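You operate a simulated robot arm through the tools that you are given. There is no shell and no other tool.

You run a simulated robot arm. Do the job below in one go: nothing can be reset, and whatever is moved stays where it is left.

Task
Give the small drum one turn with its pad down, then empty the narrow tub into the wide tray.
Fine: one turn of the drum knob; raise the pad plate before you take the tub; the tub goes back where it stood.

The check looks at the end state, three seconds after you hand in, the way a careful person would. Anything else that was tipped, shoved, dropped, spilled or broken makes it a failure.

Robot
A 7-joint arm with a two-finger parallel gripper, fixed in place. Base frame: the origin is on the floor under the middle of its stand, x ahead of it, y to its left, z up; the work surface is at about z = 85. Units: cm, degrees, N and s.
It reaches about 124.7 cm from its shoulder. Its first joint turns from -132.0 to 132.0 degrees. Payload 3.91 kg.
The tool frame sits at the grasp point between the pads (the TCP): z along the fingers, y along the line on which they close. The tips reach 3 cm beyond it. Largest opening 11 cm; finger width 2, thickness 1; the body of the gripper, 4.8 by 11.2 cm, starts 5.5 cm behind the TCP.
Orientation is that of the tool frame in the base frame, as a unit quaternion [x, y, z, w]. With the fingers straight down and closing along the base's y, the tool's x points along the base's -x, its y along +y and its z along -z.

Tools
- The arm moves only by the tool drive_tool. Its argument "rows" is a list of rows, each an object of numbers (a shift or turn left out is 0, a gripper value left out holds the last): "dx", "dy", "dz": the shift along the tool's x, y, z in cm; "wx", "wy", "wz": the turn, a rotation vector about the tool's x, y, z in degrees. In form: [{"dx": .., "dy": .., "dz": .., "wx": .., "wy": .., "wz": ..}, ...]. A call has 1 to 20 rows; each row is the pose to reach, as a shift and turn from the pose commanded when the call began, along the tool's axes at that moment. "grip" is the opening, from 0 (shut) to 1 (fully open), set as the call begins (left out, the last holds). A row lasts 0.2 s, in which the tool goes at most 5 cm and 8.6 degrees; a call with a longer step from one row to the next is refused whole, and so is a gripper value outside its range. Where a pose cannot be reached the arm comes as near as it can. A force on the tool above 50 N (or 10 N above the force at the start of the call, whichever is more), or a blocked arm, ends the call early, and 0.2 s more pass. The fingers move at their own pace (about 10.8 cm/s each) and stop on an object; they squeeze with about 29 N. The grip force told is the motor's: it shows also when the fingers shut on nothing. Time passes only in rows, and 0.2 s behind the last, so rows that repeat a pose let the fingers close. The reply holds the time, the measured pose of the TCP, the force on the tool along the base axes, the opening and the grip force, in the units named above and with some noise, with the torque about the TCP (base axes, N m) and any sound that the robot's microphone picked up, and new pictures: "views" is both (left out), scene, wrist or none.
- Cameras (640 x 400 px; columns grow to the right, rows downward): "scene" is fixed at [3.99, 48.9, 155.11]; the picture's right is [0.66, -0.75, 0.00], its down [-0.50, -0.44, -0.74] and it looks along [0.56, 0.50, -0.67] (base axes); focal length 307 px, centre (320, 200). "wrist" rides on the gripper at [7.2, 1.7, -10.3] in the tool frame; the picture's right is [-0.23, 0.97, 0.00], its down [-0.76, -0.18, -0.62] and it looks along [-0.61, -0.14, 0.78] (tool axes); focal length 222 px, centre (320, 200). There is no depth. A picture from a camera that has moved, and an enlarged one, comes with that camera's place and axes in the base frame and with its lens. The place of the scene camera against the robot may be out by one fixed shift of up to 1.8 cm in any direction.
- close_up(camera, box): a new picture of the part [left, top, right, bottom] of that camera's present view, enlarged. It takes no simulated time.
- hand_in(): hands the job in; it is judged then, once.

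Nothing tells you positions but the pictures and the camera data. Unless the task says otherwise, let go and move clear before handing in.

The tools are called as name(argument=value, ...) on one line, values as JSON. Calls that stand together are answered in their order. drive_tool: Moves the arm, as the interface text tells. Its arguments: {"type":"object","properties":{"rows":{"type":"array","items":{"type":"object","properties":{"dx":{"type":"number"},"dy":{"type":"number"},"dz":{"type":"number"},"wx":{"type":"number"},"wy":{"type":"number"},"wz":{"type":"number"}}}},"grip":{"type":"number"},"views":{"type":"string","enum":["both","scene","wrist","none"]}},"required":["rows"]} The other tools are called the same way: close_up (camera, box) takes an enlarged picture of a part of a camera's view; hand_in () hands the job in.

At the start:

```text
clock: 0.0
tcp_pos: [27.16, 66.39, 135.21]
orientation: [0.0, 1.0, 0.001, 0.0]
contact_force: [-0.9, -0.1, -1.0]
moment: [0.03, -0.01, 0.0]
finger_gap: 11.0
grasp_force: 0.0
```

scene: 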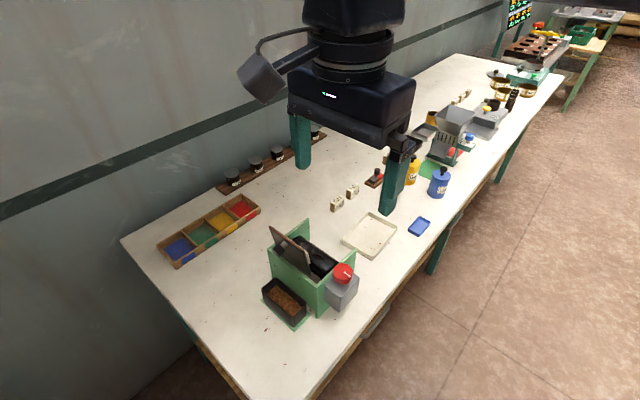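
wrist: 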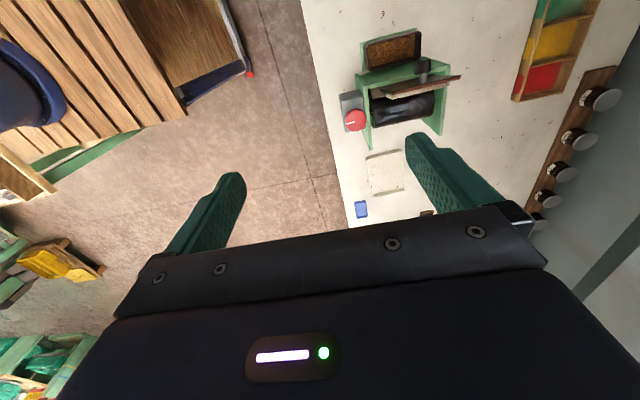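

I see a small green stand with a black drum, a tilted pad plate, a red knob, and a narrow brown-filled tub beside it. A wide cream tray lies nearby, so I'll look closer before moving.

close_up(camera="scene", box=[230, 190, 430, 340])

close_up(camera="wrist", box=[320, 10, 500, 230])

close_up(camera="scene", box=[250, 210, 370, 335])

```text
2.67 times, centred on (330, 265) of scene
camera zoom: at [3.99, 48.9, 155.11], right [0.66, -0.75, 0.0], down [-0.5, -0.44, -0.74], along [0.56, 0.5, -0.67], focal length 820 px, centre (293, 27)
```

zoom: 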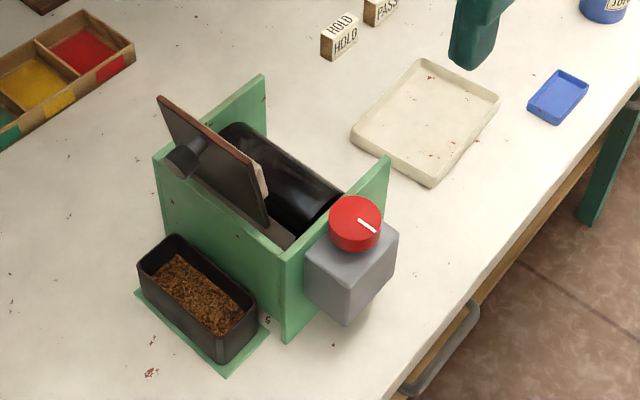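

```text
1.82 times, centred on (410, 120) of wrist
camera zoom: at [19.87, 67.92, 145.7], right [0.23, 0.97, 0.0], down [0.76, -0.18, 0.62], along [0.61, -0.14, -0.78], focal length 404 px, centre (156, 346)
```

zoom: 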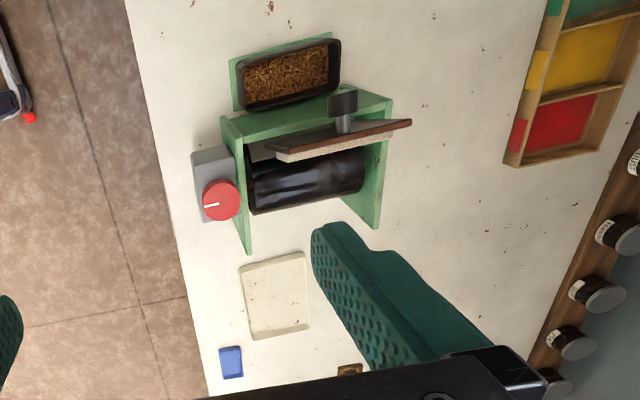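

```text
3.20 times, centred on (310, 272) of scene
camera zoom: at [3.99, 48.9, 155.11], right [0.66, -0.75, 0.0], down [-0.5, -0.44, -0.74], along [0.56, 0.5, -0.67], focal length 984 px, centre (352, -32)
```

zoom: 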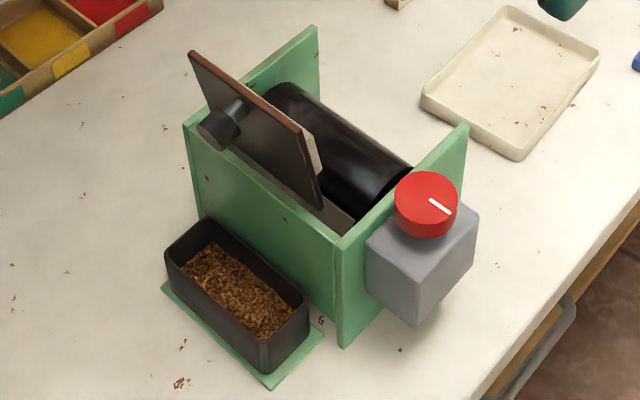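

The stand sits around x 31–45, y 75–90, with the pad plate raised. The knob has a vertical axis and sits on the grey box at the stand's −y end, and the tub stands on a mat near (28, 82). I'll move the wrist camera in for better geometry.

drive_tool(rows=[{"dx": 1.3, "dy": 2.2, "dz": 3.3}, {"dx": 2.6, "dy": 4.4, "dz": 6.6}, {"dx": 3.9, "dy": 6.6, "dz": 9.9}, {"dx": 5.2, "dy": 8.8, "dz": 13.2}, {"dx": 6.5, "dy": 11, "dz": 16.5}, {"dx": 7.8, "dy": 13.2, "dz": 19.8}, {"dx": 9.1, "dy": 15.4, "dz": 21}, {"dx": 9.1, "dy": 15.4, "dz": 21}])

```text
clock: 1.8
tcp_pos: [17.56, 81.77, 114.45]
orientation: [0.001, 1.0, 0.0, 0.0]
contact_force: [0.5, 0.3, 0.2]
moment: [-0.03, -0.04, 0.03]
finger_gap: 11.02
grasp_force: 0.1
camera wrist: at [10.45, 83.3, 124.83], right [0.23, 0.97, 0.0], down [0.76, -0.18, 0.62], along [0.61, -0.14, -0.78], focal length 222 px, centre (320, 200)
```

scene: 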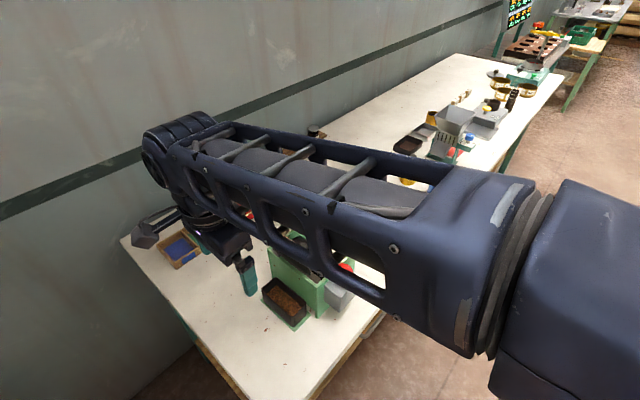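
wrist: 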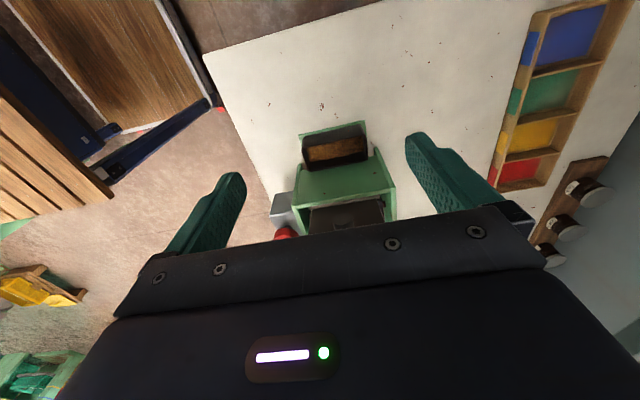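

The gripper body hides part of the stand from here. I'll zoom in on the tub, then shift forward for a top view of the stand.

close_up(camera="wrist", box=[250, 100, 430, 240])

drive_tool(rows=[{"dx": -3, "dy": 0, "dz": -1}, {"dx": -6, "dy": 0, "dz": -2}, {"dx": -9, "dy": 0, "dz": -3}, {"dx": -12, "dy": 0, "dz": -4}, {"dx": -15, "dy": 0, "dz": -5}, {"dx": -18, "dy": 0, "dz": -6}, {"dx": -18, "dy": 0, "dz": -6}])

close_up(camera="wrist", box=[220, 0, 440, 230])

```text
2.86 times, centred on (340, 170) of wrist
camera zoom: at [10.45, 83.3, 124.83], right [0.23, 0.97, 0.0], down [0.76, -0.18, 0.62], along [0.61, -0.14, -0.78], focal length 635 px, centre (263, 286)
```

zoom: 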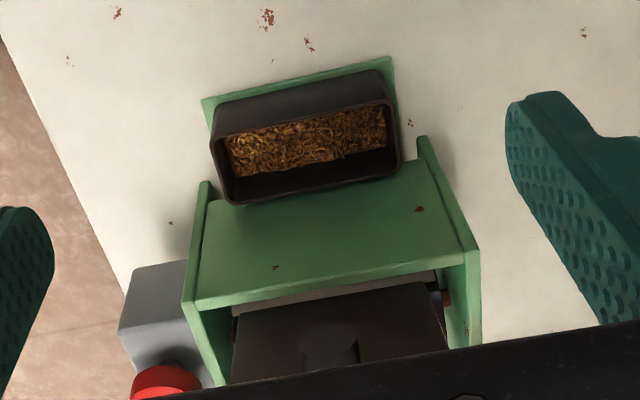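

```text
clock: 3.4
tcp_pos: [35.99, 81.31, 120.33]
orientation: [0.001, 1.0, 0.0, 0.0]
contact_force: [0.2, -0.8, 0.6]
moment: [0.0, -0.02, -0.05]
finger_gap: 11.0
grasp_force: 0.1
camera wrist: at [28.78, 82.95, 130.76], right [0.23, 0.97, 0.0], down [0.76, -0.18, 0.62], along [0.61, -0.14, -0.78], focal length 222 px, centre (320, 200)
```

scene: 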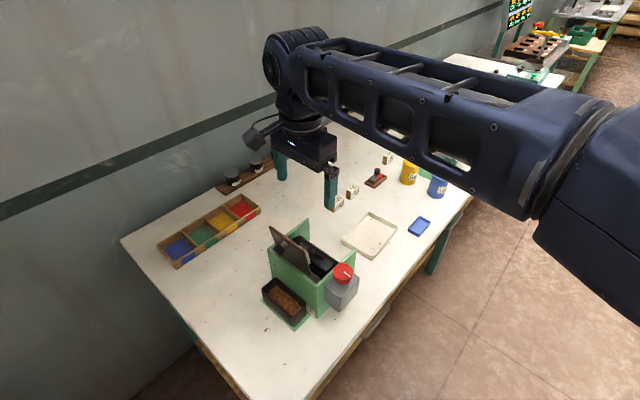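
wrist: 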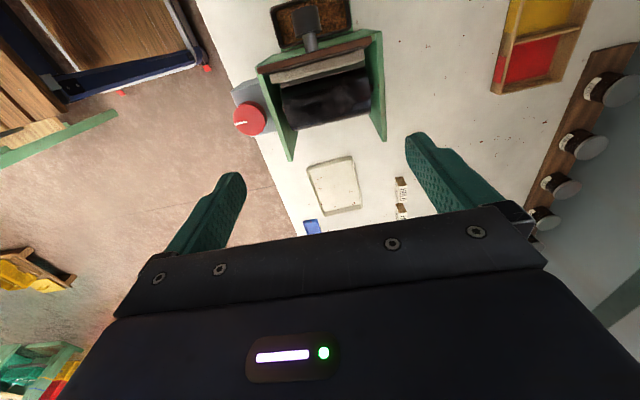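

```text
1.74 times, centred on (330, 115) of wrist
camera zoom: at [28.78, 82.95, 130.76], right [0.23, 0.97, 0.0], down [0.76, -0.18, 0.62], along [0.61, -0.14, -0.78], focal length 386 px, centre (303, 348)
```

zoom: 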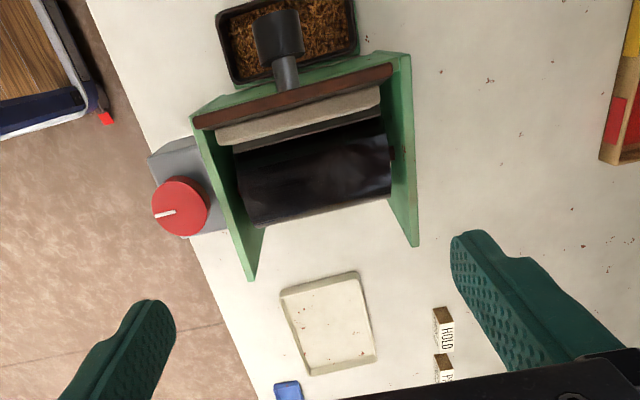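

The knob top centre is near (36.6, 71.4, 100.3). The plate stands nearly upright with its hinge near (32, ·, 99), and its handle is near (28.4, 82, 107). I'll tilt the wrist for a lower side view to check these.

drive_tool(rows=[{"dx": 3.6, "dz": 1.2, "wy": -6}, {"dx": 7.2, "dz": 2.4, "wy": -12}, {"dx": 10.8, "dz": 3.6, "wy": -18}, {"dx": 14.4, "dz": 4.8, "wy": -24}, {"dx": 18, "dz": 6.0, "wy": -30}, {"dx": 18, "dz": 6.0, "wy": -30}], views="wrist")

close_up(camera="wrist", box=[220, 0, 440, 230])

```text
clock: 4.8
tcp_pos: [17.96, 81.53, 114.68]
orientation: [0.001, 0.966, 0.0, 0.259]
contact_force: [1.8, 0.1, 0.5]
moment: [0.02, 0.02, 0.01]
finger_gap: 10.99
grasp_force: 0.2
camera wrist: at [6.53, 83.03, 120.05], right [0.2, 0.97, 0.11], down [0.35, -0.18, 0.92], along [0.92, -0.14, -0.37], focal length 222 px, centre (320, 200)
```

wrist: 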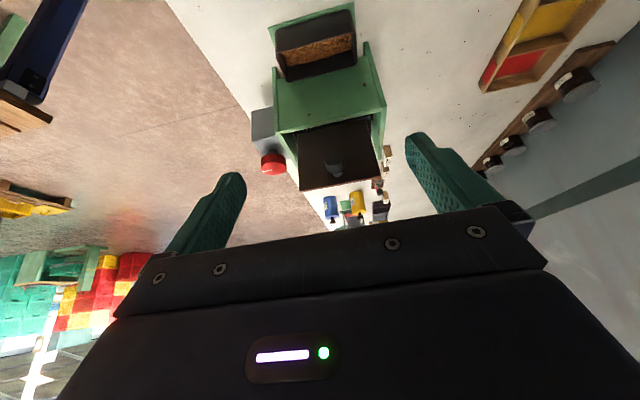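

```text
1.74 times, centred on (330, 115) of wrist
camera zoom: at [6.53, 83.03, 120.05], right [0.2, 0.97, 0.11], down [0.35, -0.18, 0.92], along [0.92, -0.14, -0.37], focal length 386 px, centre (303, 348)
```

zoom: 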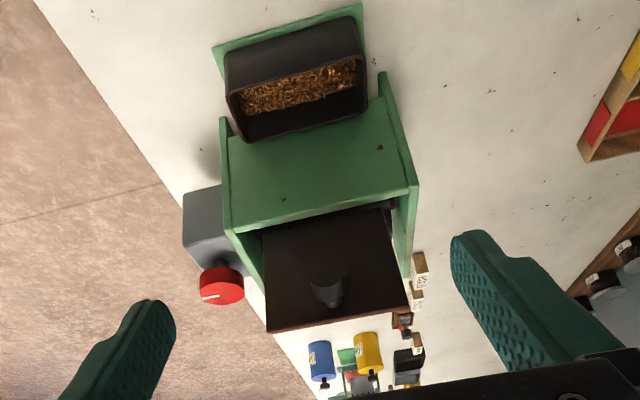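

I have a good low view now and will zoom in further on the plate, handle, knob and tub.

close_up(camera="wrist", box=[240, 60, 400, 200])

close_up(camera="wrist", box=[250, 0, 390, 90])

close_up(camera="wrist", box=[240, 90, 330, 190])

```text
2.86 times, centred on (320, 130) of wrist
camera zoom: at [6.53, 83.03, 120.05], right [0.2, 0.97, 0.11], down [0.35, -0.18, 0.92], along [0.92, -0.14, -0.37], focal length 635 px, centre (320, 400)
```

zoom: 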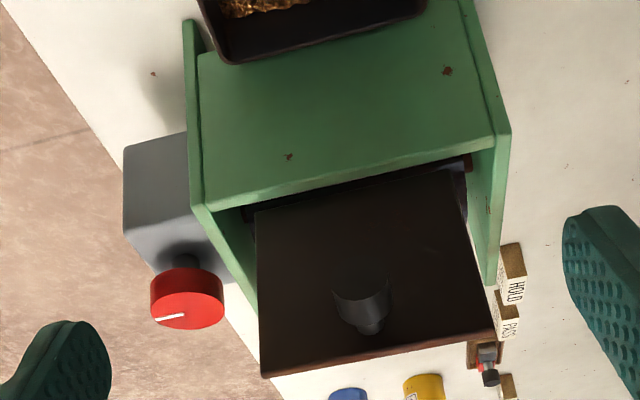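

```text
4.44 times, centred on (320, 45) of wrist
camera zoom: at [6.53, 83.03, 120.05], right [0.2, 0.97, 0.11], down [0.35, -0.18, 0.92], along [0.92, -0.14, -0.37], focal length 987 px, centre (320, 889)
```

zoom: 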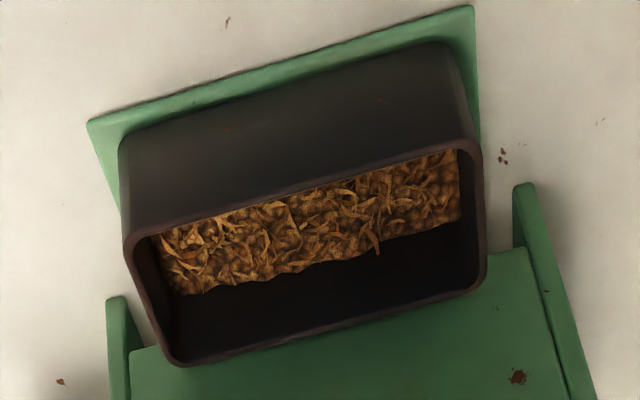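

```text
4.00 times, centred on (285, 140) of wrist
camera zoom: at [6.53, 83.03, 120.05], right [0.2, 0.97, 0.11], down [0.35, -0.18, 0.92], along [0.92, -0.14, -0.37], focal length 888 px, centre (460, 440)
```

zoom: 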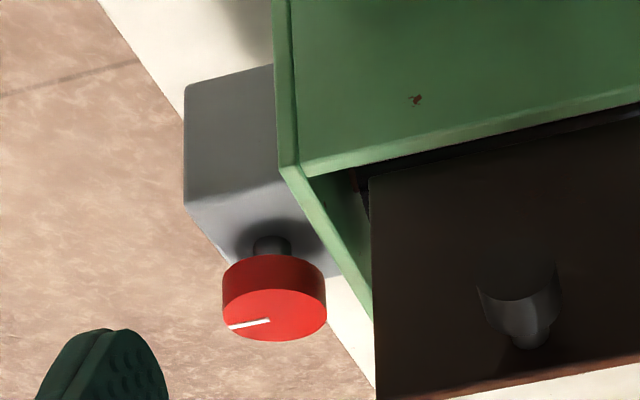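

The knob spans roughly z 99.2–101, above the side plate top at about 98.4. The handle head is near (28, 82, 107). I'll take a few readings standing still to judge the noise.

drive_tool(rows=[{"dx": 0}], views="none")

drive_tool(rows=[{"dx": 0}], views="none")

drive_tool(rows=[{"dx": 0}], views="none")

```text
clock: 5.2
tcp_pos: [17.95, 81.46, 114.81]
orientation: [0.0, 0.966, 0.0, 0.258]
contact_force: [0.3, 0.2, 0.2]
moment: [-0.01, -0.02, 0.0]
finger_gap: 11.0
grasp_force: 0.0
```

```text
clock: 5.6
tcp_pos: [18.01, 81.39, 114.68]
orientation: [0.0, 0.966, 0.0, 0.259]
contact_force: [0.2, -0.2, 0.2]
moment: [-0.02, 0.0, 0.02]
finger_gap: 11.0
grasp_force: 0.0
```

```text
clock: 6.0
tcp_pos: [17.99, 81.56, 114.6]
orientation: [0.0, 0.966, 0.0, 0.259]
contact_force: [0.1, -0.4, 0.4]
moment: [-0.03, -0.02, 0.01]
finger_gap: 11.02
grasp_force: 0.2
```

Noise is about 0.1 cm. I'm moving to a pre-grasp pose behind the plate handle with the opening reduced.

drive_tool(rows=[{"dx": -2.5, "dy": 0.2, "dz": 0.1}, {"dx": -4.94, "dy": 0.41, "dz": 0.18}, {"dx": -4.94, "dy": 0.41, "dz": 0.18}, {"dx": -4.94, "dy": 0.41, "dz": 0.18}], grip=0.5)

close_up(camera="wrist", box=[220, 60, 420, 230])

close_up(camera="scene", box=[230, 170, 390, 330])

```text
clock: 7.0
tcp_pos: [22.39, 81.76, 116.74]
orientation: [0.0, 0.966, 0.0, 0.258]
contact_force: [-0.2, 0.4, 0.7]
moment: [0.03, 0.02, 0.0]
finger_gap: 5.46
grasp_force: 0.0
camera wrist: at [11.0, 83.38, 122.2], right [0.2, 0.97, 0.11], down [0.35, -0.18, 0.92], along [0.92, -0.14, -0.37], focal length 222 px, centre (320, 200)
```

scene: 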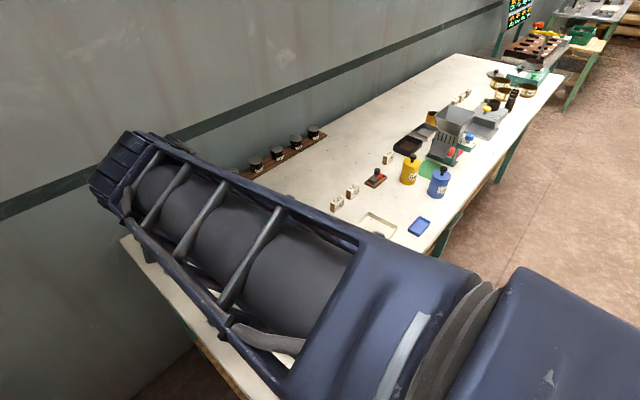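
wrist: 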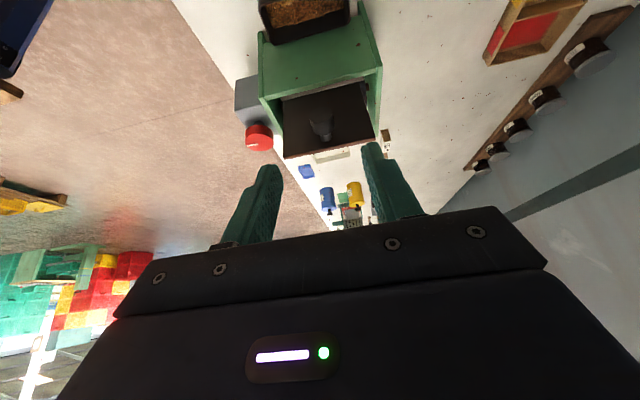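

```text
2.35 times, centred on (320, 145) of wrist
camera zoom: at [11.0, 83.38, 122.2], right [0.2, 0.97, 0.11], down [0.35, -0.18, 0.92], along [0.92, -0.14, -0.37], focal length 523 px, centre (320, 329)
```

zoom: 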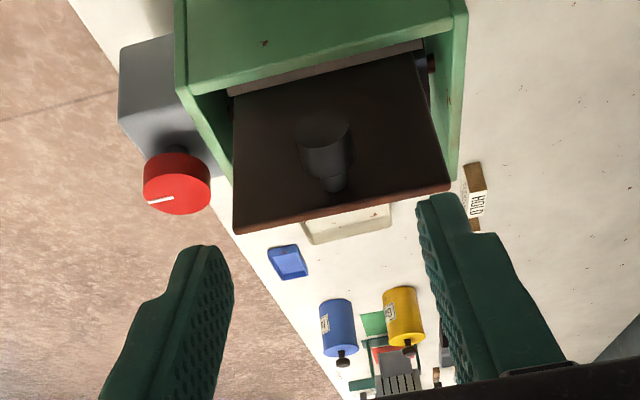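

```text
2.50 times, centred on (310, 250) of scene
camera zoom: at [3.99, 48.9, 155.11], right [0.66, -0.75, 0.0], down [-0.5, -0.44, -0.74], along [0.56, 0.5, -0.67], focal length 768 px, centre (345, 75)
```

zoom: 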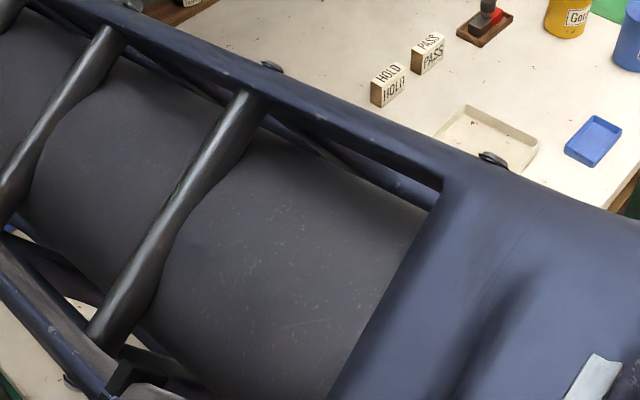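

The handle head centre comes out near (28.5, 81.9, 106.8) with a diameter of about 2.2 cm. I'm advancing along the fingers so they straddle it.

drive_tool(rows=[{"dx": -0.1, "dy": 0.05, "dz": 3.0}, {"dx": -0.2, "dy": 0.1, "dz": 6.0}, {"dx": -0.3, "dy": 0.14, "dz": 8.2}, {"dx": -0.32, "dy": 0.14, "dz": 10.16}, {"dx": -0.32, "dy": 0.14, "dz": 10.16}], views="wrist")

close_up(camera="wrist", box=[220, 30, 420, 230])

```text
clock: 8.2
tcp_pos: [27.76, 82.35, 107.95]
orientation: [0.001, 0.966, 0.0, 0.259]
contact_force: [-0.2, -0.1, -0.5]
moment: [0.01, -0.01, -0.01]
finger_gap: 5.48
grasp_force: 0.1
camera wrist: at [16.41, 83.85, 113.41], right [0.2, 0.97, 0.11], down [0.35, -0.18, 0.92], along [0.92, -0.14, -0.37], focal length 222 px, centre (320, 200)
```

wrist: 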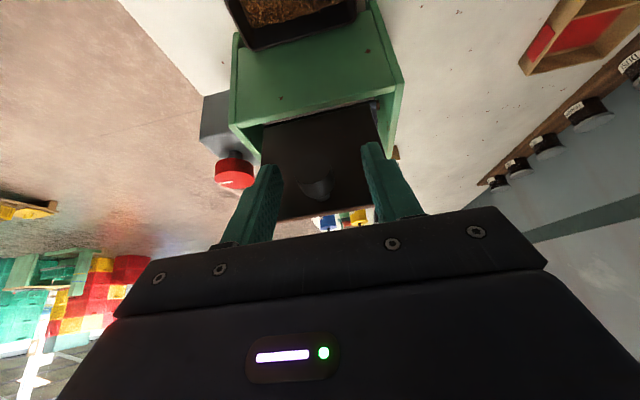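

```text
2.00 times, centred on (320, 130) of wrist
camera zoom: at [16.41, 83.85, 113.41], right [0.2, 0.97, 0.11], down [0.35, -0.18, 0.92], along [0.92, -0.14, -0.37], focal length 444 px, centre (320, 340)
```

zoom: 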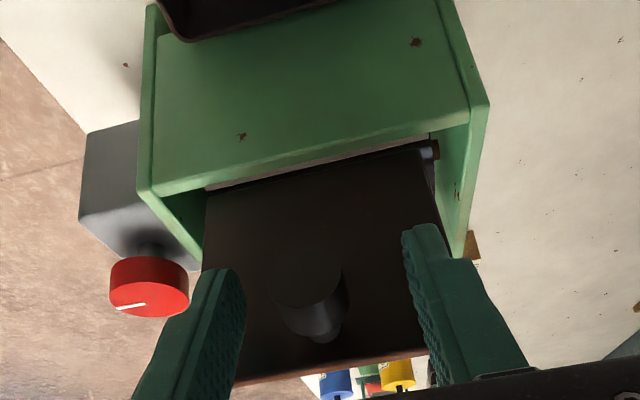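

The handle sits about 0.4 cm to the −y side of the finger centre. I'll shift over and then close.

drive_tool(rows=[{"dy": -0.45}, {"dy": -0.45}], views="none")

drive_tool(rows=[{"dy": 0}, {"dy": 0}, {"dy": 0}], grip=0.15, views="wrist")

close_up(camera="wrist", box=[220, 30, 420, 230])

```text
clock: 8.8
tcp_pos: [27.83, 81.92, 108.19]
orientation: [0.001, 0.966, 0.0, 0.259]
contact_force: [0.2, 0.3, -0.2]
moment: [-0.01, 0.0, -0.03]
finger_gap: 5.52
grasp_force: 0.0
```

```text
clock: 9.6
tcp_pos: [27.71, 81.84, 108.07]
orientation: [0.0, 0.966, 0.001, 0.258]
contact_force: [3.4, 19.3, 1.7]
moment: [0.32, -0.2, 0.16]
finger_gap: 2.22
grasp_force: 44.7
camera wrist: at [16.34, 83.52, 113.49], right [0.2, 0.97, 0.11], down [0.35, -0.18, 0.92], along [0.92, -0.14, -0.37], focal length 222 px, centre (320, 200)
```

wrist: 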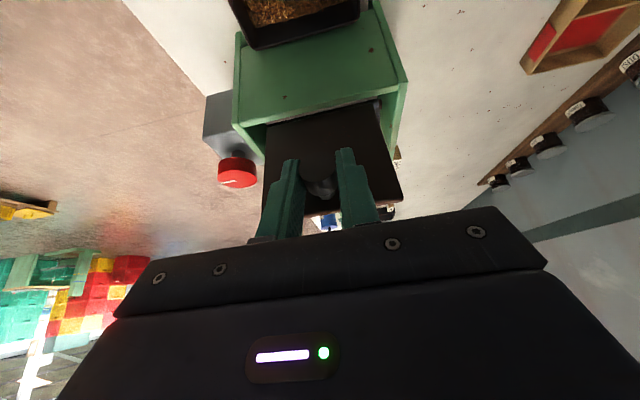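

```text
2.00 times, centred on (320, 130) of wrist
camera zoom: at [16.34, 83.52, 113.49], right [0.2, 0.97, 0.11], down [0.35, -0.18, 0.92], along [0.92, -0.14, -0.37], focal length 444 px, centre (320, 340)
```

zoom: 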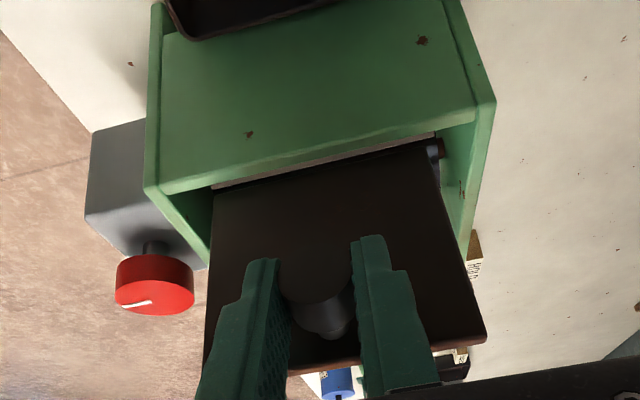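

The handle is gripped at a gap of 2.22, with about 19 N of side force. I'll relax that with a small +y shift.

drive_tool(rows=[{"dy": 0.15}, {"dy": 0.15}], views="none")

```text
clock: 10.2
tcp_pos: [27.65, 81.95, 108.06]
orientation: [0.0, 0.966, 0.0, 0.259]
contact_force: [-2.7, 5.3, 5.1]
moment: [0.01, -0.06, 0.03]
finger_gap: 2.23
grasp_force: 44.7
```

The side force has dropped. I'll swing the plate along its hinge arc, about 30° first, watching the forces.

drive_tool(rows=[{"dx": -0.879, "dz": 0.057, "wy": 3}, {"dx": -1.741, "dz": 0.185, "wy": 6}, {"dx": -2.589, "dz": 0.375, "wy": 9}, {"dx": -3.424, "dz": 0.649, "wy": 12}, {"dx": -4.224, "dz": 0.984, "wy": 15}, {"dx": -5.006, "dz": 1.389, "wy": 18}], views="both")

```text
clock: 11.6
tcp_pos: [32.91, 82.03, 109.17]
orientation: [0.0, 0.995, -0.001, 0.104]
contact_force: [-8.7, -6.3, -13.6]
moment: [-0.05, 0.89, 0.4]
finger_gap: 2.21
grasp_force: 44.7
camera wrist: at [23.61, 83.57, 117.88], right [0.22, 0.97, 0.04], down [0.62, -0.18, 0.77], along [0.76, -0.14, -0.64], focal length 222 px, centre (320, 200)
```

scene: 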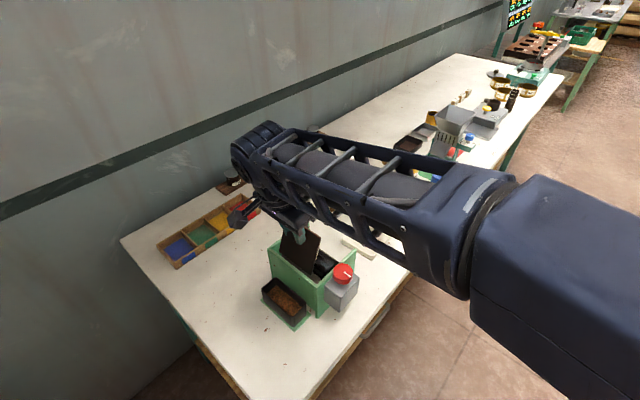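
wrist: 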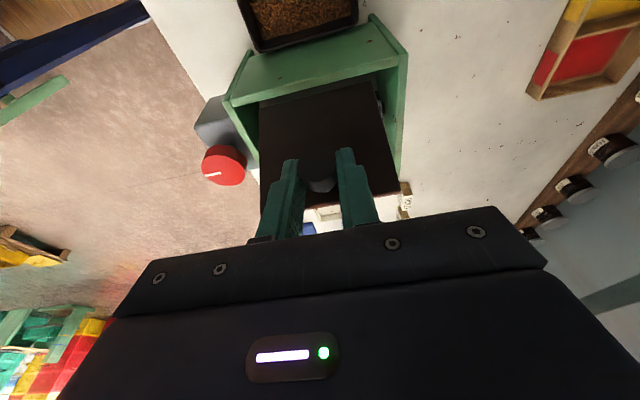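

The plate is following, with a slight radial pull. I'll continue the arc with a slightly smaller radius.

drive_tool(rows=[{"dx": -0.781, "dz": 0.412, "wy": 3}, {"dx": -1.58, "dz": 0.693, "wy": 6}, {"dx": -2.367, "dz": 1.035, "wy": 9}, {"dx": -3.117, "dz": 1.449, "wy": 12}, {"dx": -3.822, "dz": 1.927, "wy": 15}, {"dx": -4.496, "dz": 2.459, "wy": 18}, {"dx": -5.1, "dz": 3.036, "wy": 21}, {"dx": -5.671, "dz": 3.669, "wy": 24}], views="both")

```text
clock: 13.4
tcp_pos: [39.12, 82.0, 106.95]
orientation: [0.001, 0.995, 0.002, -0.105]
contact_force: [-1.7, -27.5, 16.5]
moment: [-0.74, 1.15, -0.01]
finger_gap: 2.23
grasp_force: 45.0
camera wrist: at [34.15, 83.51, 118.69], right [0.22, 0.97, -0.05], down [0.87, -0.18, 0.45], along [0.43, -0.14, -0.89], focal length 222 px, centre (320, 200)
```

scene: 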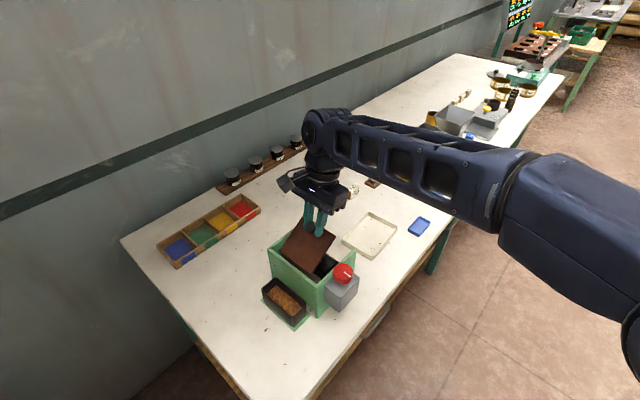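
wrist: 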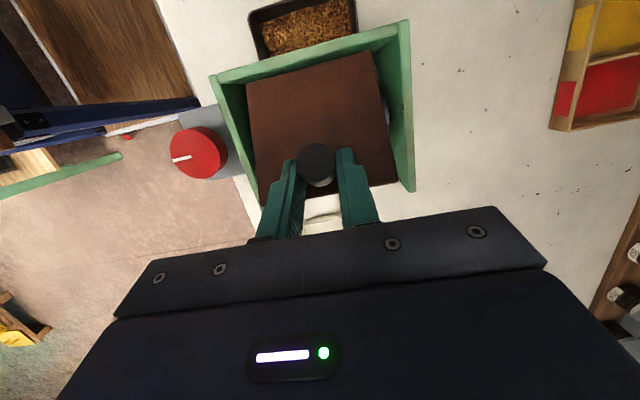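

The plate is about 27° above horizontal. I'll correct the y drift and keep lowering it.

drive_tool(rows=[{"dy": -0.15}, {"dx": -0.806, "dy": -0.25, "dz": 0.329, "wy": 3}, {"dx": -1.51, "dy": -0.25, "dz": 0.804, "wy": 6}, {"dx": -2.177, "dy": -0.25, "dz": 1.346, "wy": 9}], views="both")

```text
clock: 14.4
tcp_pos: [40.7, 82.03, 104.96]
orientation: [0.0, 0.983, 0.0, -0.183]
contact_force: [-0.3, 25.7, 13.5]
moment: [-0.13, 1.13, -0.54]
finger_gap: 2.23
grasp_force: 45.0
camera wrist: at [37.73, 83.5, 117.39], right [0.21, 0.97, -0.08], down [0.93, -0.18, 0.31], along [0.29, -0.14, -0.95], focal length 222 px, centre (320, 200)
```

scene: 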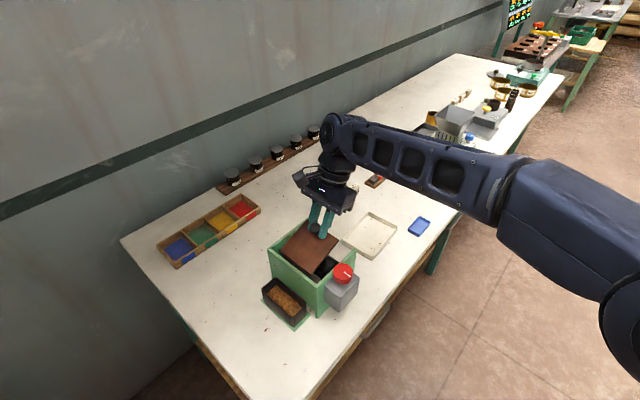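
wrist: 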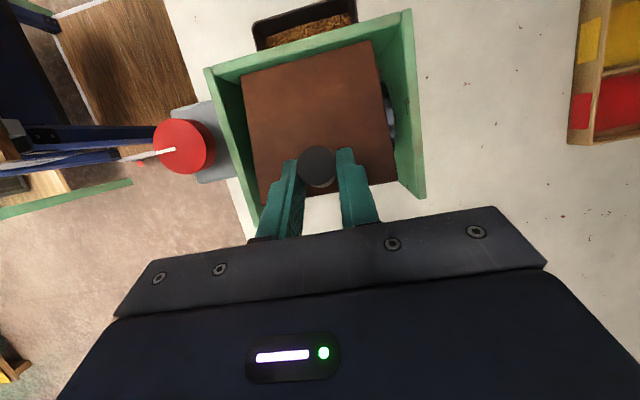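

I'm trimming y again and continuing down gently.

drive_tool(rows=[{"dy": 0.1}, {"dx": -0.35, "dy": 0.12, "dz": 0.24, "wy": 1.5}, {"dx": -0.699, "dy": 0.12, "dz": 0.482, "wy": 3}], views="none")

close_up(camera="scene", box=[250, 180, 390, 330])

```text
clock: 15.2
tcp_pos: [41.2, 81.94, 104.52]
orientation: [-0.001, 0.978, -0.001, -0.208]
contact_force: [-6.1, 13.3, 10.9]
moment: [-0.02, 1.42, -0.24]
finger_gap: 2.19
grasp_force: 44.8
```

```text
2.67 times, centred on (320, 255) of scene
camera zoom: at [3.99, 48.9, 155.11], right [0.66, -0.75, 0.0], down [-0.5, -0.44, -0.74], along [0.56, 0.5, -0.67], focal length 820 px, centre (320, 53)
```

zoom: 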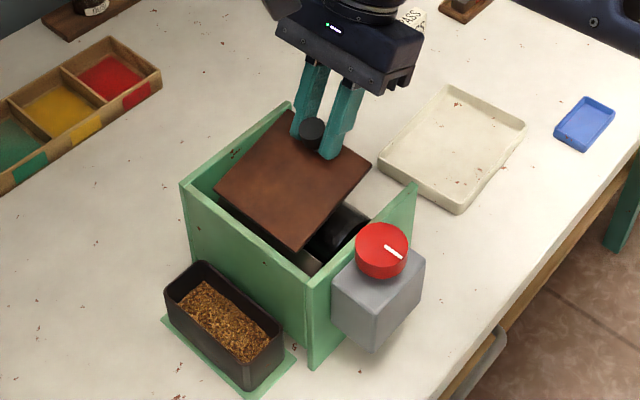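

The plate is still a little raised, so I'll continue in small steps.

drive_tool(rows=[{"dx": -0.33, "dy": 0.06, "dz": 0.27, "wy": 1.5}, {"dx": -0.657, "dy": 0.08, "dz": 0.539, "wy": 3}], views="none")

close_up(camera="scene", box=[250, 180, 390, 330])

close_up(camera="wrist", box=[140, 0, 460, 230])

```text
clock: 15.8
tcp_pos: [41.62, 82.0, 103.65]
orientation: [0.0, 0.972, 0.001, -0.233]
contact_force: [-9.1, 5.6, 7.8]
moment: [0.41, 1.35, 0.07]
finger_gap: 2.22
grasp_force: 45.3
```

```text
2.67 times, centred on (320, 255) of scene
camera zoom: at [3.99, 48.9, 155.11], right [0.66, -0.75, 0.0], down [-0.5, -0.44, -0.74], along [0.56, 0.5, -0.67], focal length 820 px, centre (320, 53)
```

zoom: 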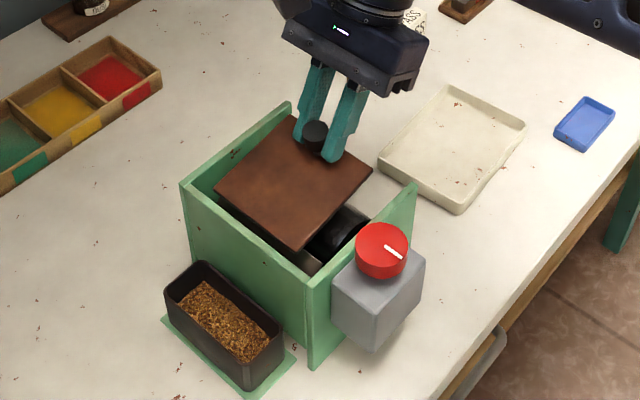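

```text
1.74 times, centred on (300, 115) of wrist
camera zoom: at [39.92, 83.54, 116.22], right [0.2, 0.97, -0.1], down [0.96, -0.18, 0.21], along [0.18, -0.14, -0.97], focal length 386 px, centre (355, 348)
```

zoom: 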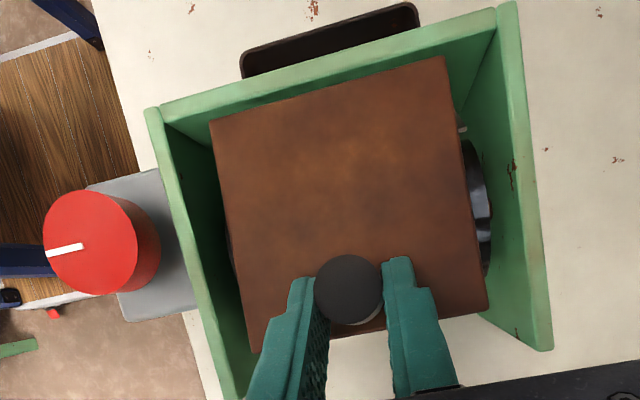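

No drum contact has shown yet, so I'll take another 5° step.

drive_tool(rows=[{"dx": -0.335, "dz": 0.26, "wy": 1.5}, {"dx": -0.67, "dz": 0.523, "wy": 3}], views="none")

close_up(camera="scene", box=[250, 180, 390, 330])

```text
clock: 16.4
tcp_pos: [42.09, 81.98, 102.72]
orientation: [0.0, 0.966, 0.0, -0.26]
contact_force: [-13.8, 0.1, 4.3]
moment: [0.47, 1.09, 0.05]
finger_gap: 2.2
grasp_force: 45.4
```

```text
2.67 times, centred on (320, 255) of scene
camera zoom: at [3.99, 48.9, 155.11], right [0.66, -0.75, 0.0], down [-0.5, -0.44, -0.74], along [0.56, 0.5, -0.67], focal length 820 px, centre (320, 53)
```

zoom: 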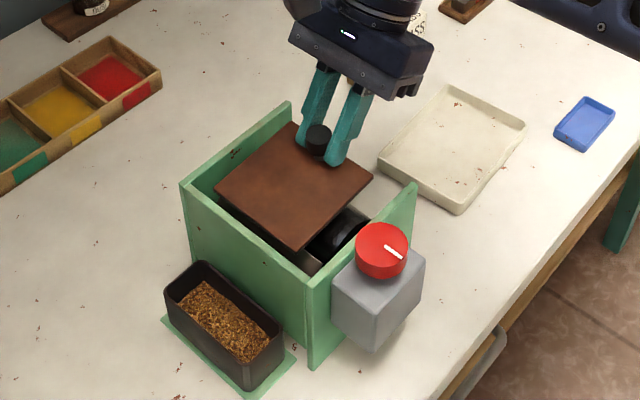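

The plate is now nearly horizontal, at about 2°. I'll take one more small step and feel for the drum.

drive_tool(rows=[{"dx": -0.1, "dz": 0.15, "wy": 0.8}, {"dx": -0.25, "dz": 0.3, "wy": 1.5}], views="none")

drive_tool(rows=[{"dx": -0.15, "dz": 0.17, "wy": 0.8}, {"dx": -0.3, "dz": 0.34, "wy": 1.5}], views="wrist")

close_up(camera="scene", box=[250, 180, 390, 330])

```text
clock: 17.0
tcp_pos: [42.19, 81.94, 102.53]
orientation: [0.0, 0.962, 0.001, -0.272]
contact_force: [-8.3, 5.0, 10.8]
moment: [-0.31, 1.36, -0.12]
finger_gap: 2.2
grasp_force: 45.3
```

```text
clock: 17.6
tcp_pos: [42.23, 81.93, 101.99]
orientation: [0.002, 0.959, 0.001, -0.283]
contact_force: [0.0, 2.7, 15.1]
moment: [-0.41, 1.45, -0.09]
finger_gap: 2.2
grasp_force: 45.2
camera wrist: at [41.94, 83.51, 114.76], right [0.19, 0.97, -0.12], down [0.98, -0.18, 0.11], along [0.08, -0.14, -0.99], focal length 222 px, centre (320, 200)
```

wrist: 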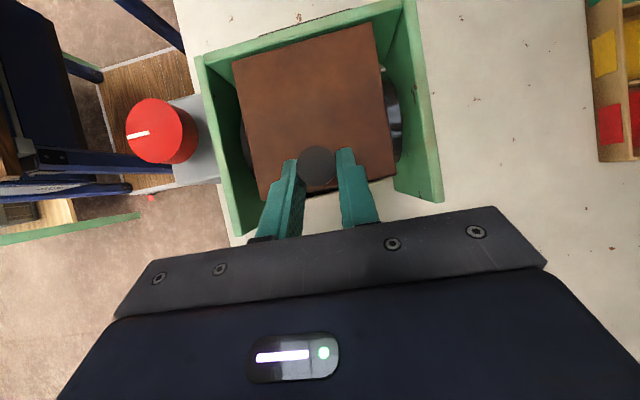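

```text
2.67 times, centred on (320, 255) of scene
camera zoom: at [3.99, 48.9, 155.11], right [0.66, -0.75, 0.0], down [-0.5, -0.44, -0.74], along [0.56, 0.5, -0.67], focal length 820 px, centre (320, 53)
```

zoom: 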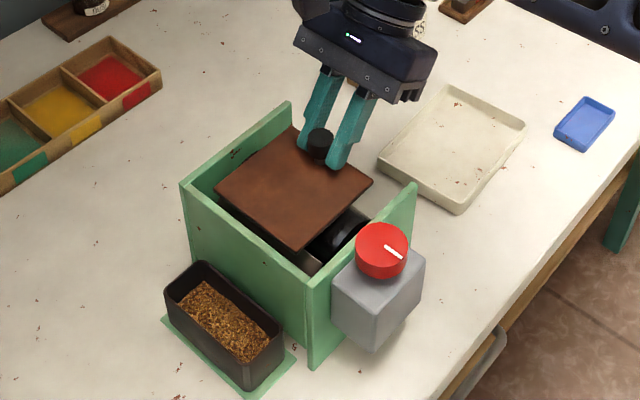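

There's no clear contact beyond the grip friction, so I'm stepping down a little more.

drive_tool(rows=[{"dx": -0.15, "dz": 0.17, "wy": 0.8}, {"dx": -0.3, "dz": 0.35, "wy": 1.5}], views="none")

drive_tool(rows=[{"dx": -0.15, "dz": 0.17, "wy": 0.8}, {"dx": -0.3, "dz": 0.35, "wy": 1.5}], views="none")

close_up(camera="scene", box=[250, 180, 390, 330])

```text
clock: 18.2
tcp_pos: [42.38, 81.88, 101.84]
orientation: [0.0, 0.955, 0.003, -0.295]
contact_force: [5.8, 7.7, 42.3]
moment: [-0.55, -0.62, 0.1]
finger_gap: 2.21
grasp_force: 44.9
```

```text
clock: 18.6
tcp_pos: [42.43, 81.92, 102.03]
orientation: [0.0, 0.953, 0.004, -0.302]
contact_force: [-2.8, -16.0, 23.7]
moment: [-0.8, 1.53, 0.22]
finger_gap: 2.23
grasp_force: 45.3
stopped in row 1: the force on the tool passed its limit at 55 N (the readings are from after the stop); the commanded pose is now the measured one
```

```text
2.67 times, centred on (320, 255) of scene
camera zoom: at [3.99, 48.9, 155.11], right [0.66, -0.75, 0.0], down [-0.5, -0.44, -0.74], along [0.56, 0.5, -0.67], focal length 820 px, centre (320, 53)
```

zoom: 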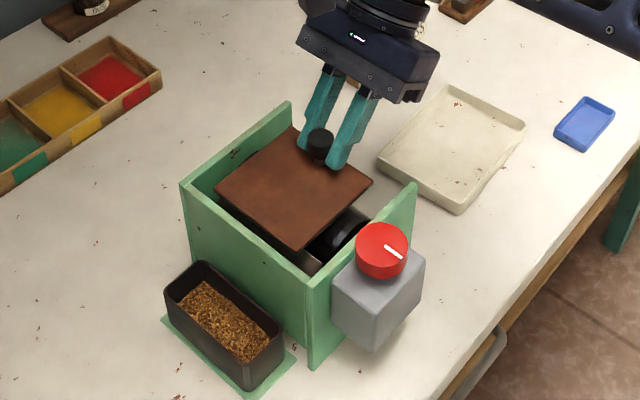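

The pad is resting on the drum. I'm releasing the handle and backing out along the fingers.

drive_tool(rows=[{"dx": 0}, {"dx": 0}], grip=0.5, views="none")

drive_tool(rows=[{"dz": -2}, {"dz": -5}, {"dz": -8}, {"dz": -10}, {"dz": -10}], views="both")

close_up(camera="scene", box=[250, 180, 390, 330])

close_up(camera="wrist", box=[140, 0, 460, 230])

```text
clock: 19.2
tcp_pos: [42.56, 82.11, 101.86]
orientation: [-0.001, 0.954, 0.004, -0.301]
contact_force: [2.1, 11.8, 35.4]
moment: [-0.58, 0.25, -0.19]
finger_gap: 4.88
grasp_force: 0.1
```

```text
clock: 20.4
tcp_pos: [48.52, 82.0, 109.82]
orientation: [-0.001, 0.954, 0.002, -0.301]
contact_force: [-0.2, 0.9, -0.1]
moment: [0.01, -0.02, -0.01]
finger_gap: 5.5
grasp_force: 0.0
camera wrist: at [48.5, 83.56, 122.54], right [0.19, 0.97, -0.13], down [0.98, -0.18, 0.07], along [0.05, -0.14, -0.99], focal length 222 px, centre (320, 200)
```

scene: 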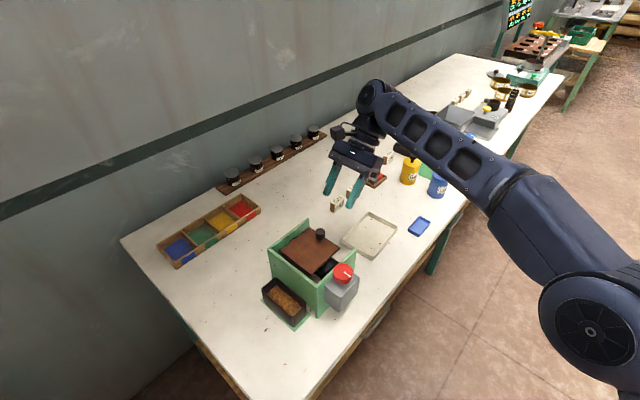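
wrist: 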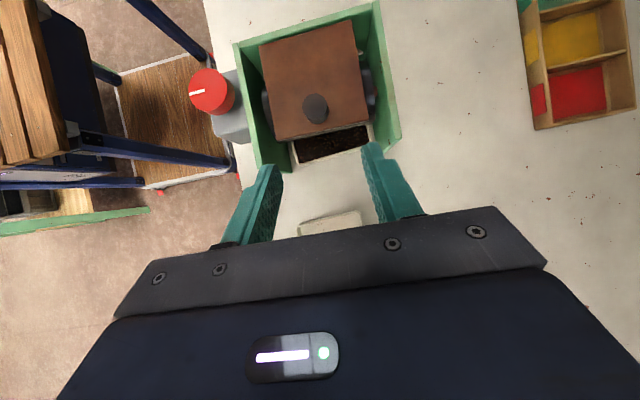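

```text
2.67 times, centred on (320, 255) of scene
camera zoom: at [3.99, 48.9, 155.11], right [0.66, -0.75, 0.0], down [-0.5, -0.44, -0.74], along [0.56, 0.5, -0.67], focal length 820 px, centre (320, 53)
```

zoom: 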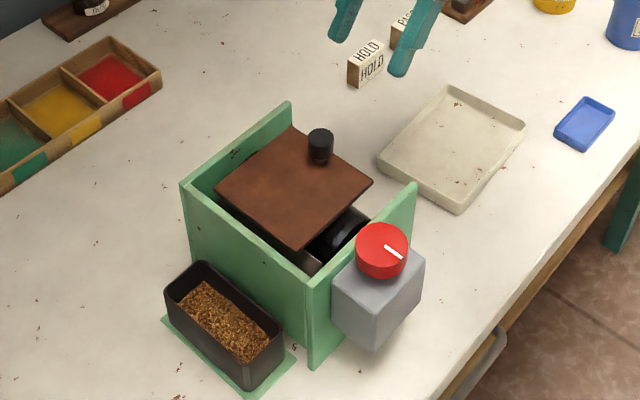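

```text
1.74 times, centred on (300, 115) of wrist
camera zoom: at [48.5, 83.56, 122.54], right [0.19, 0.97, -0.13], down [0.98, -0.18, 0.07], along [0.05, -0.14, -0.99], focal length 386 px, centre (355, 348)
```

zoom: 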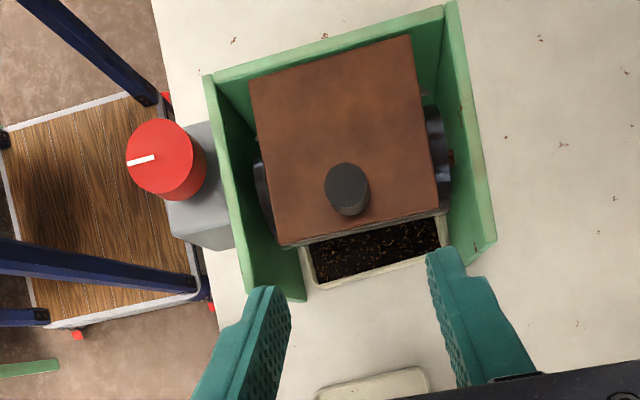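

The pad stays down on the drum by itself. There is also something cream-coloured with dark contents under the drum at the back, so I'll look at that from the +x side before going on.

drive_tool(rows=[{"dx": -2.8, "dz": -1.5, "wy": 7}, {"dx": -5.6, "dz": -3.1, "wy": 14}, {"dx": -8.34, "dz": -4.65, "wy": 21}, {"dx": -8.34, "dz": -4.65, "wy": 25}, {"dx": -8.34, "dz": -4.65, "wy": 25}], views="wrist")

close_up(camera="wrist", box=[200, 0, 440, 180])

close_up(camera="wrist", box=[260, 50, 400, 160])

```text
clock: 21.6
tcp_pos: [54.3, 76.67, 107.17]
orientation: [0.0, 0.866, 0.003, -0.5]
contact_force: [0.5, 0.3, 0.7]
moment: [0.01, -0.03, 0.02]
finger_gap: 5.5
grasp_force: 0.0
out of reach, approached as far as the arm can: row 1, 2, 3, 4, 5
camera wrist: at [59.8, 78.13, 118.72], right [0.12, 0.97, -0.19], down [0.92, -0.18, -0.35], along [-0.37, -0.14, -0.92], focal length 222 px, centre (320, 200)
```

wrist: 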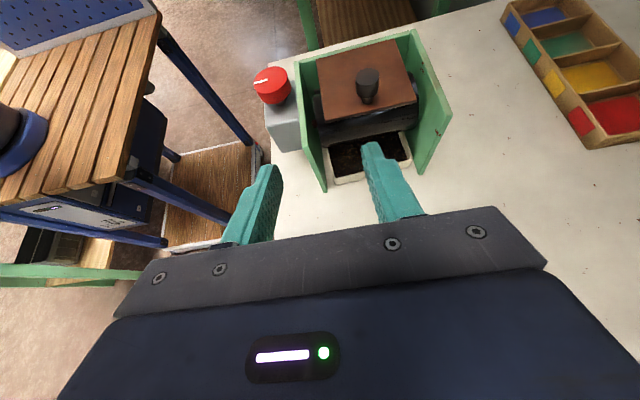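

```text
2.22 times, centred on (320, 90) of wrist
camera zoom: at [59.8, 78.13, 118.72], right [0.12, 0.97, -0.19], down [0.92, -0.18, -0.35], along [-0.37, -0.14, -0.92], focal length 494 px, centre (320, 444)
```

zoom: 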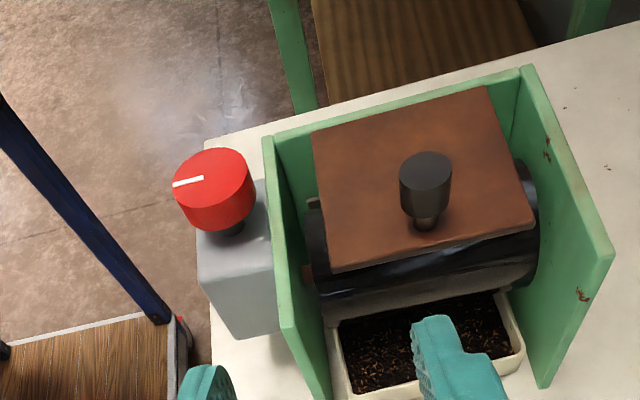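

```text
3.64 times, centred on (330, 105) of wrist
camera zoom: at [59.8, 78.13, 118.72], right [0.12, 0.97, -0.19], down [0.92, -0.18, -0.35], along [-0.37, -0.14, -0.92], focal length 808 px, centre (284, 546)
```

zoom: 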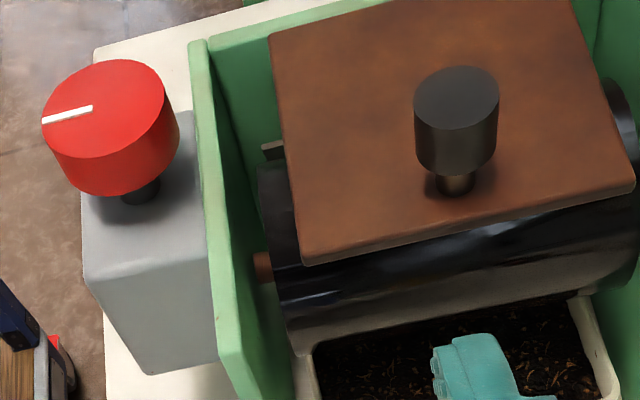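

The drum turns freely under the pad, and the knob's white tick points to −y. Now I'll check what pose counts as commanded after the out-of-reach move.

drive_tool(rows=[{"dx": 0}], views="none")

```text
clock: 22.0
tcp_pos: [54.41, 76.63, 107.06]
orientation: [0.0, 0.866, 0.003, -0.5]
contact_force: [0.6, -0.4, 0.6]
moment: [0.01, -0.01, -0.03]
finger_gap: 5.53
grasp_force: 0.0
```

The commanded pose is the reached one. I'm moving to hover above the knob with the fingers straight down.

drive_tool(rows=[{"dx": 1.748, "dy": -0.656, "dz": 1.552, "wy": -7.5}, {"dx": 3.496, "dy": -1.312, "dz": 3.105, "wy": -15}, {"dx": 5.244, "dy": -1.968, "dz": 4.657, "wy": -22.5}, {"dx": 6.992, "dy": -2.624, "dz": 6.21, "wy": -30}, {"dx": 8.74, "dy": -3.28, "dz": 7.762, "wy": -37.5}, {"dx": 10.488, "dy": -3.936, "dz": 9.315, "wy": -45}, {"dx": 12.236, "dy": -4.592, "dz": 10.867, "wy": -52.5}, {"dx": 13.98, "dy": -5.25, "dz": 12.42, "wy": -60}, {"dx": 13.98, "dy": -5.25, "dz": 12.42, "wy": -60}])

close_up(camera="wrist", box=[200, 30, 440, 230])

```text
clock: 24.0
tcp_pos: [36.39, 71.4, 112.9]
orientation: [0.001, 1.0, 0.003, 0.001]
contact_force: [0.0, 0.1, 0.1]
moment: [-0.03, 0.01, -0.01]
finger_gap: 5.49
grasp_force: 0.0
camera wrist: at [29.21, 73.07, 123.26], right [0.23, 0.97, 0.0], down [0.76, -0.18, 0.62], along [0.61, -0.14, -0.78], focal length 222 px, centre (320, 200)
```

scene: 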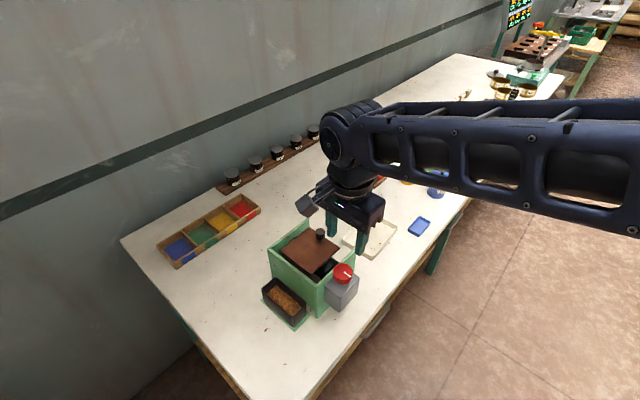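
wrist: 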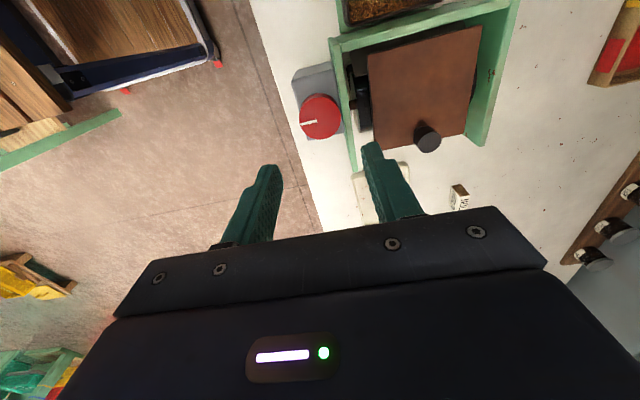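

```text
2.00 times, centred on (320, 130) of wrist
camera zoom: at [29.21, 73.07, 123.26], right [0.23, 0.97, 0.0], down [0.76, -0.18, 0.62], along [0.61, -0.14, -0.78], focal length 444 px, centre (320, 340)
```

zoom: 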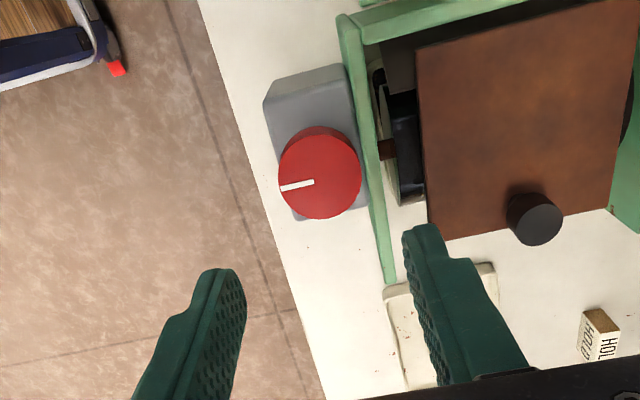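

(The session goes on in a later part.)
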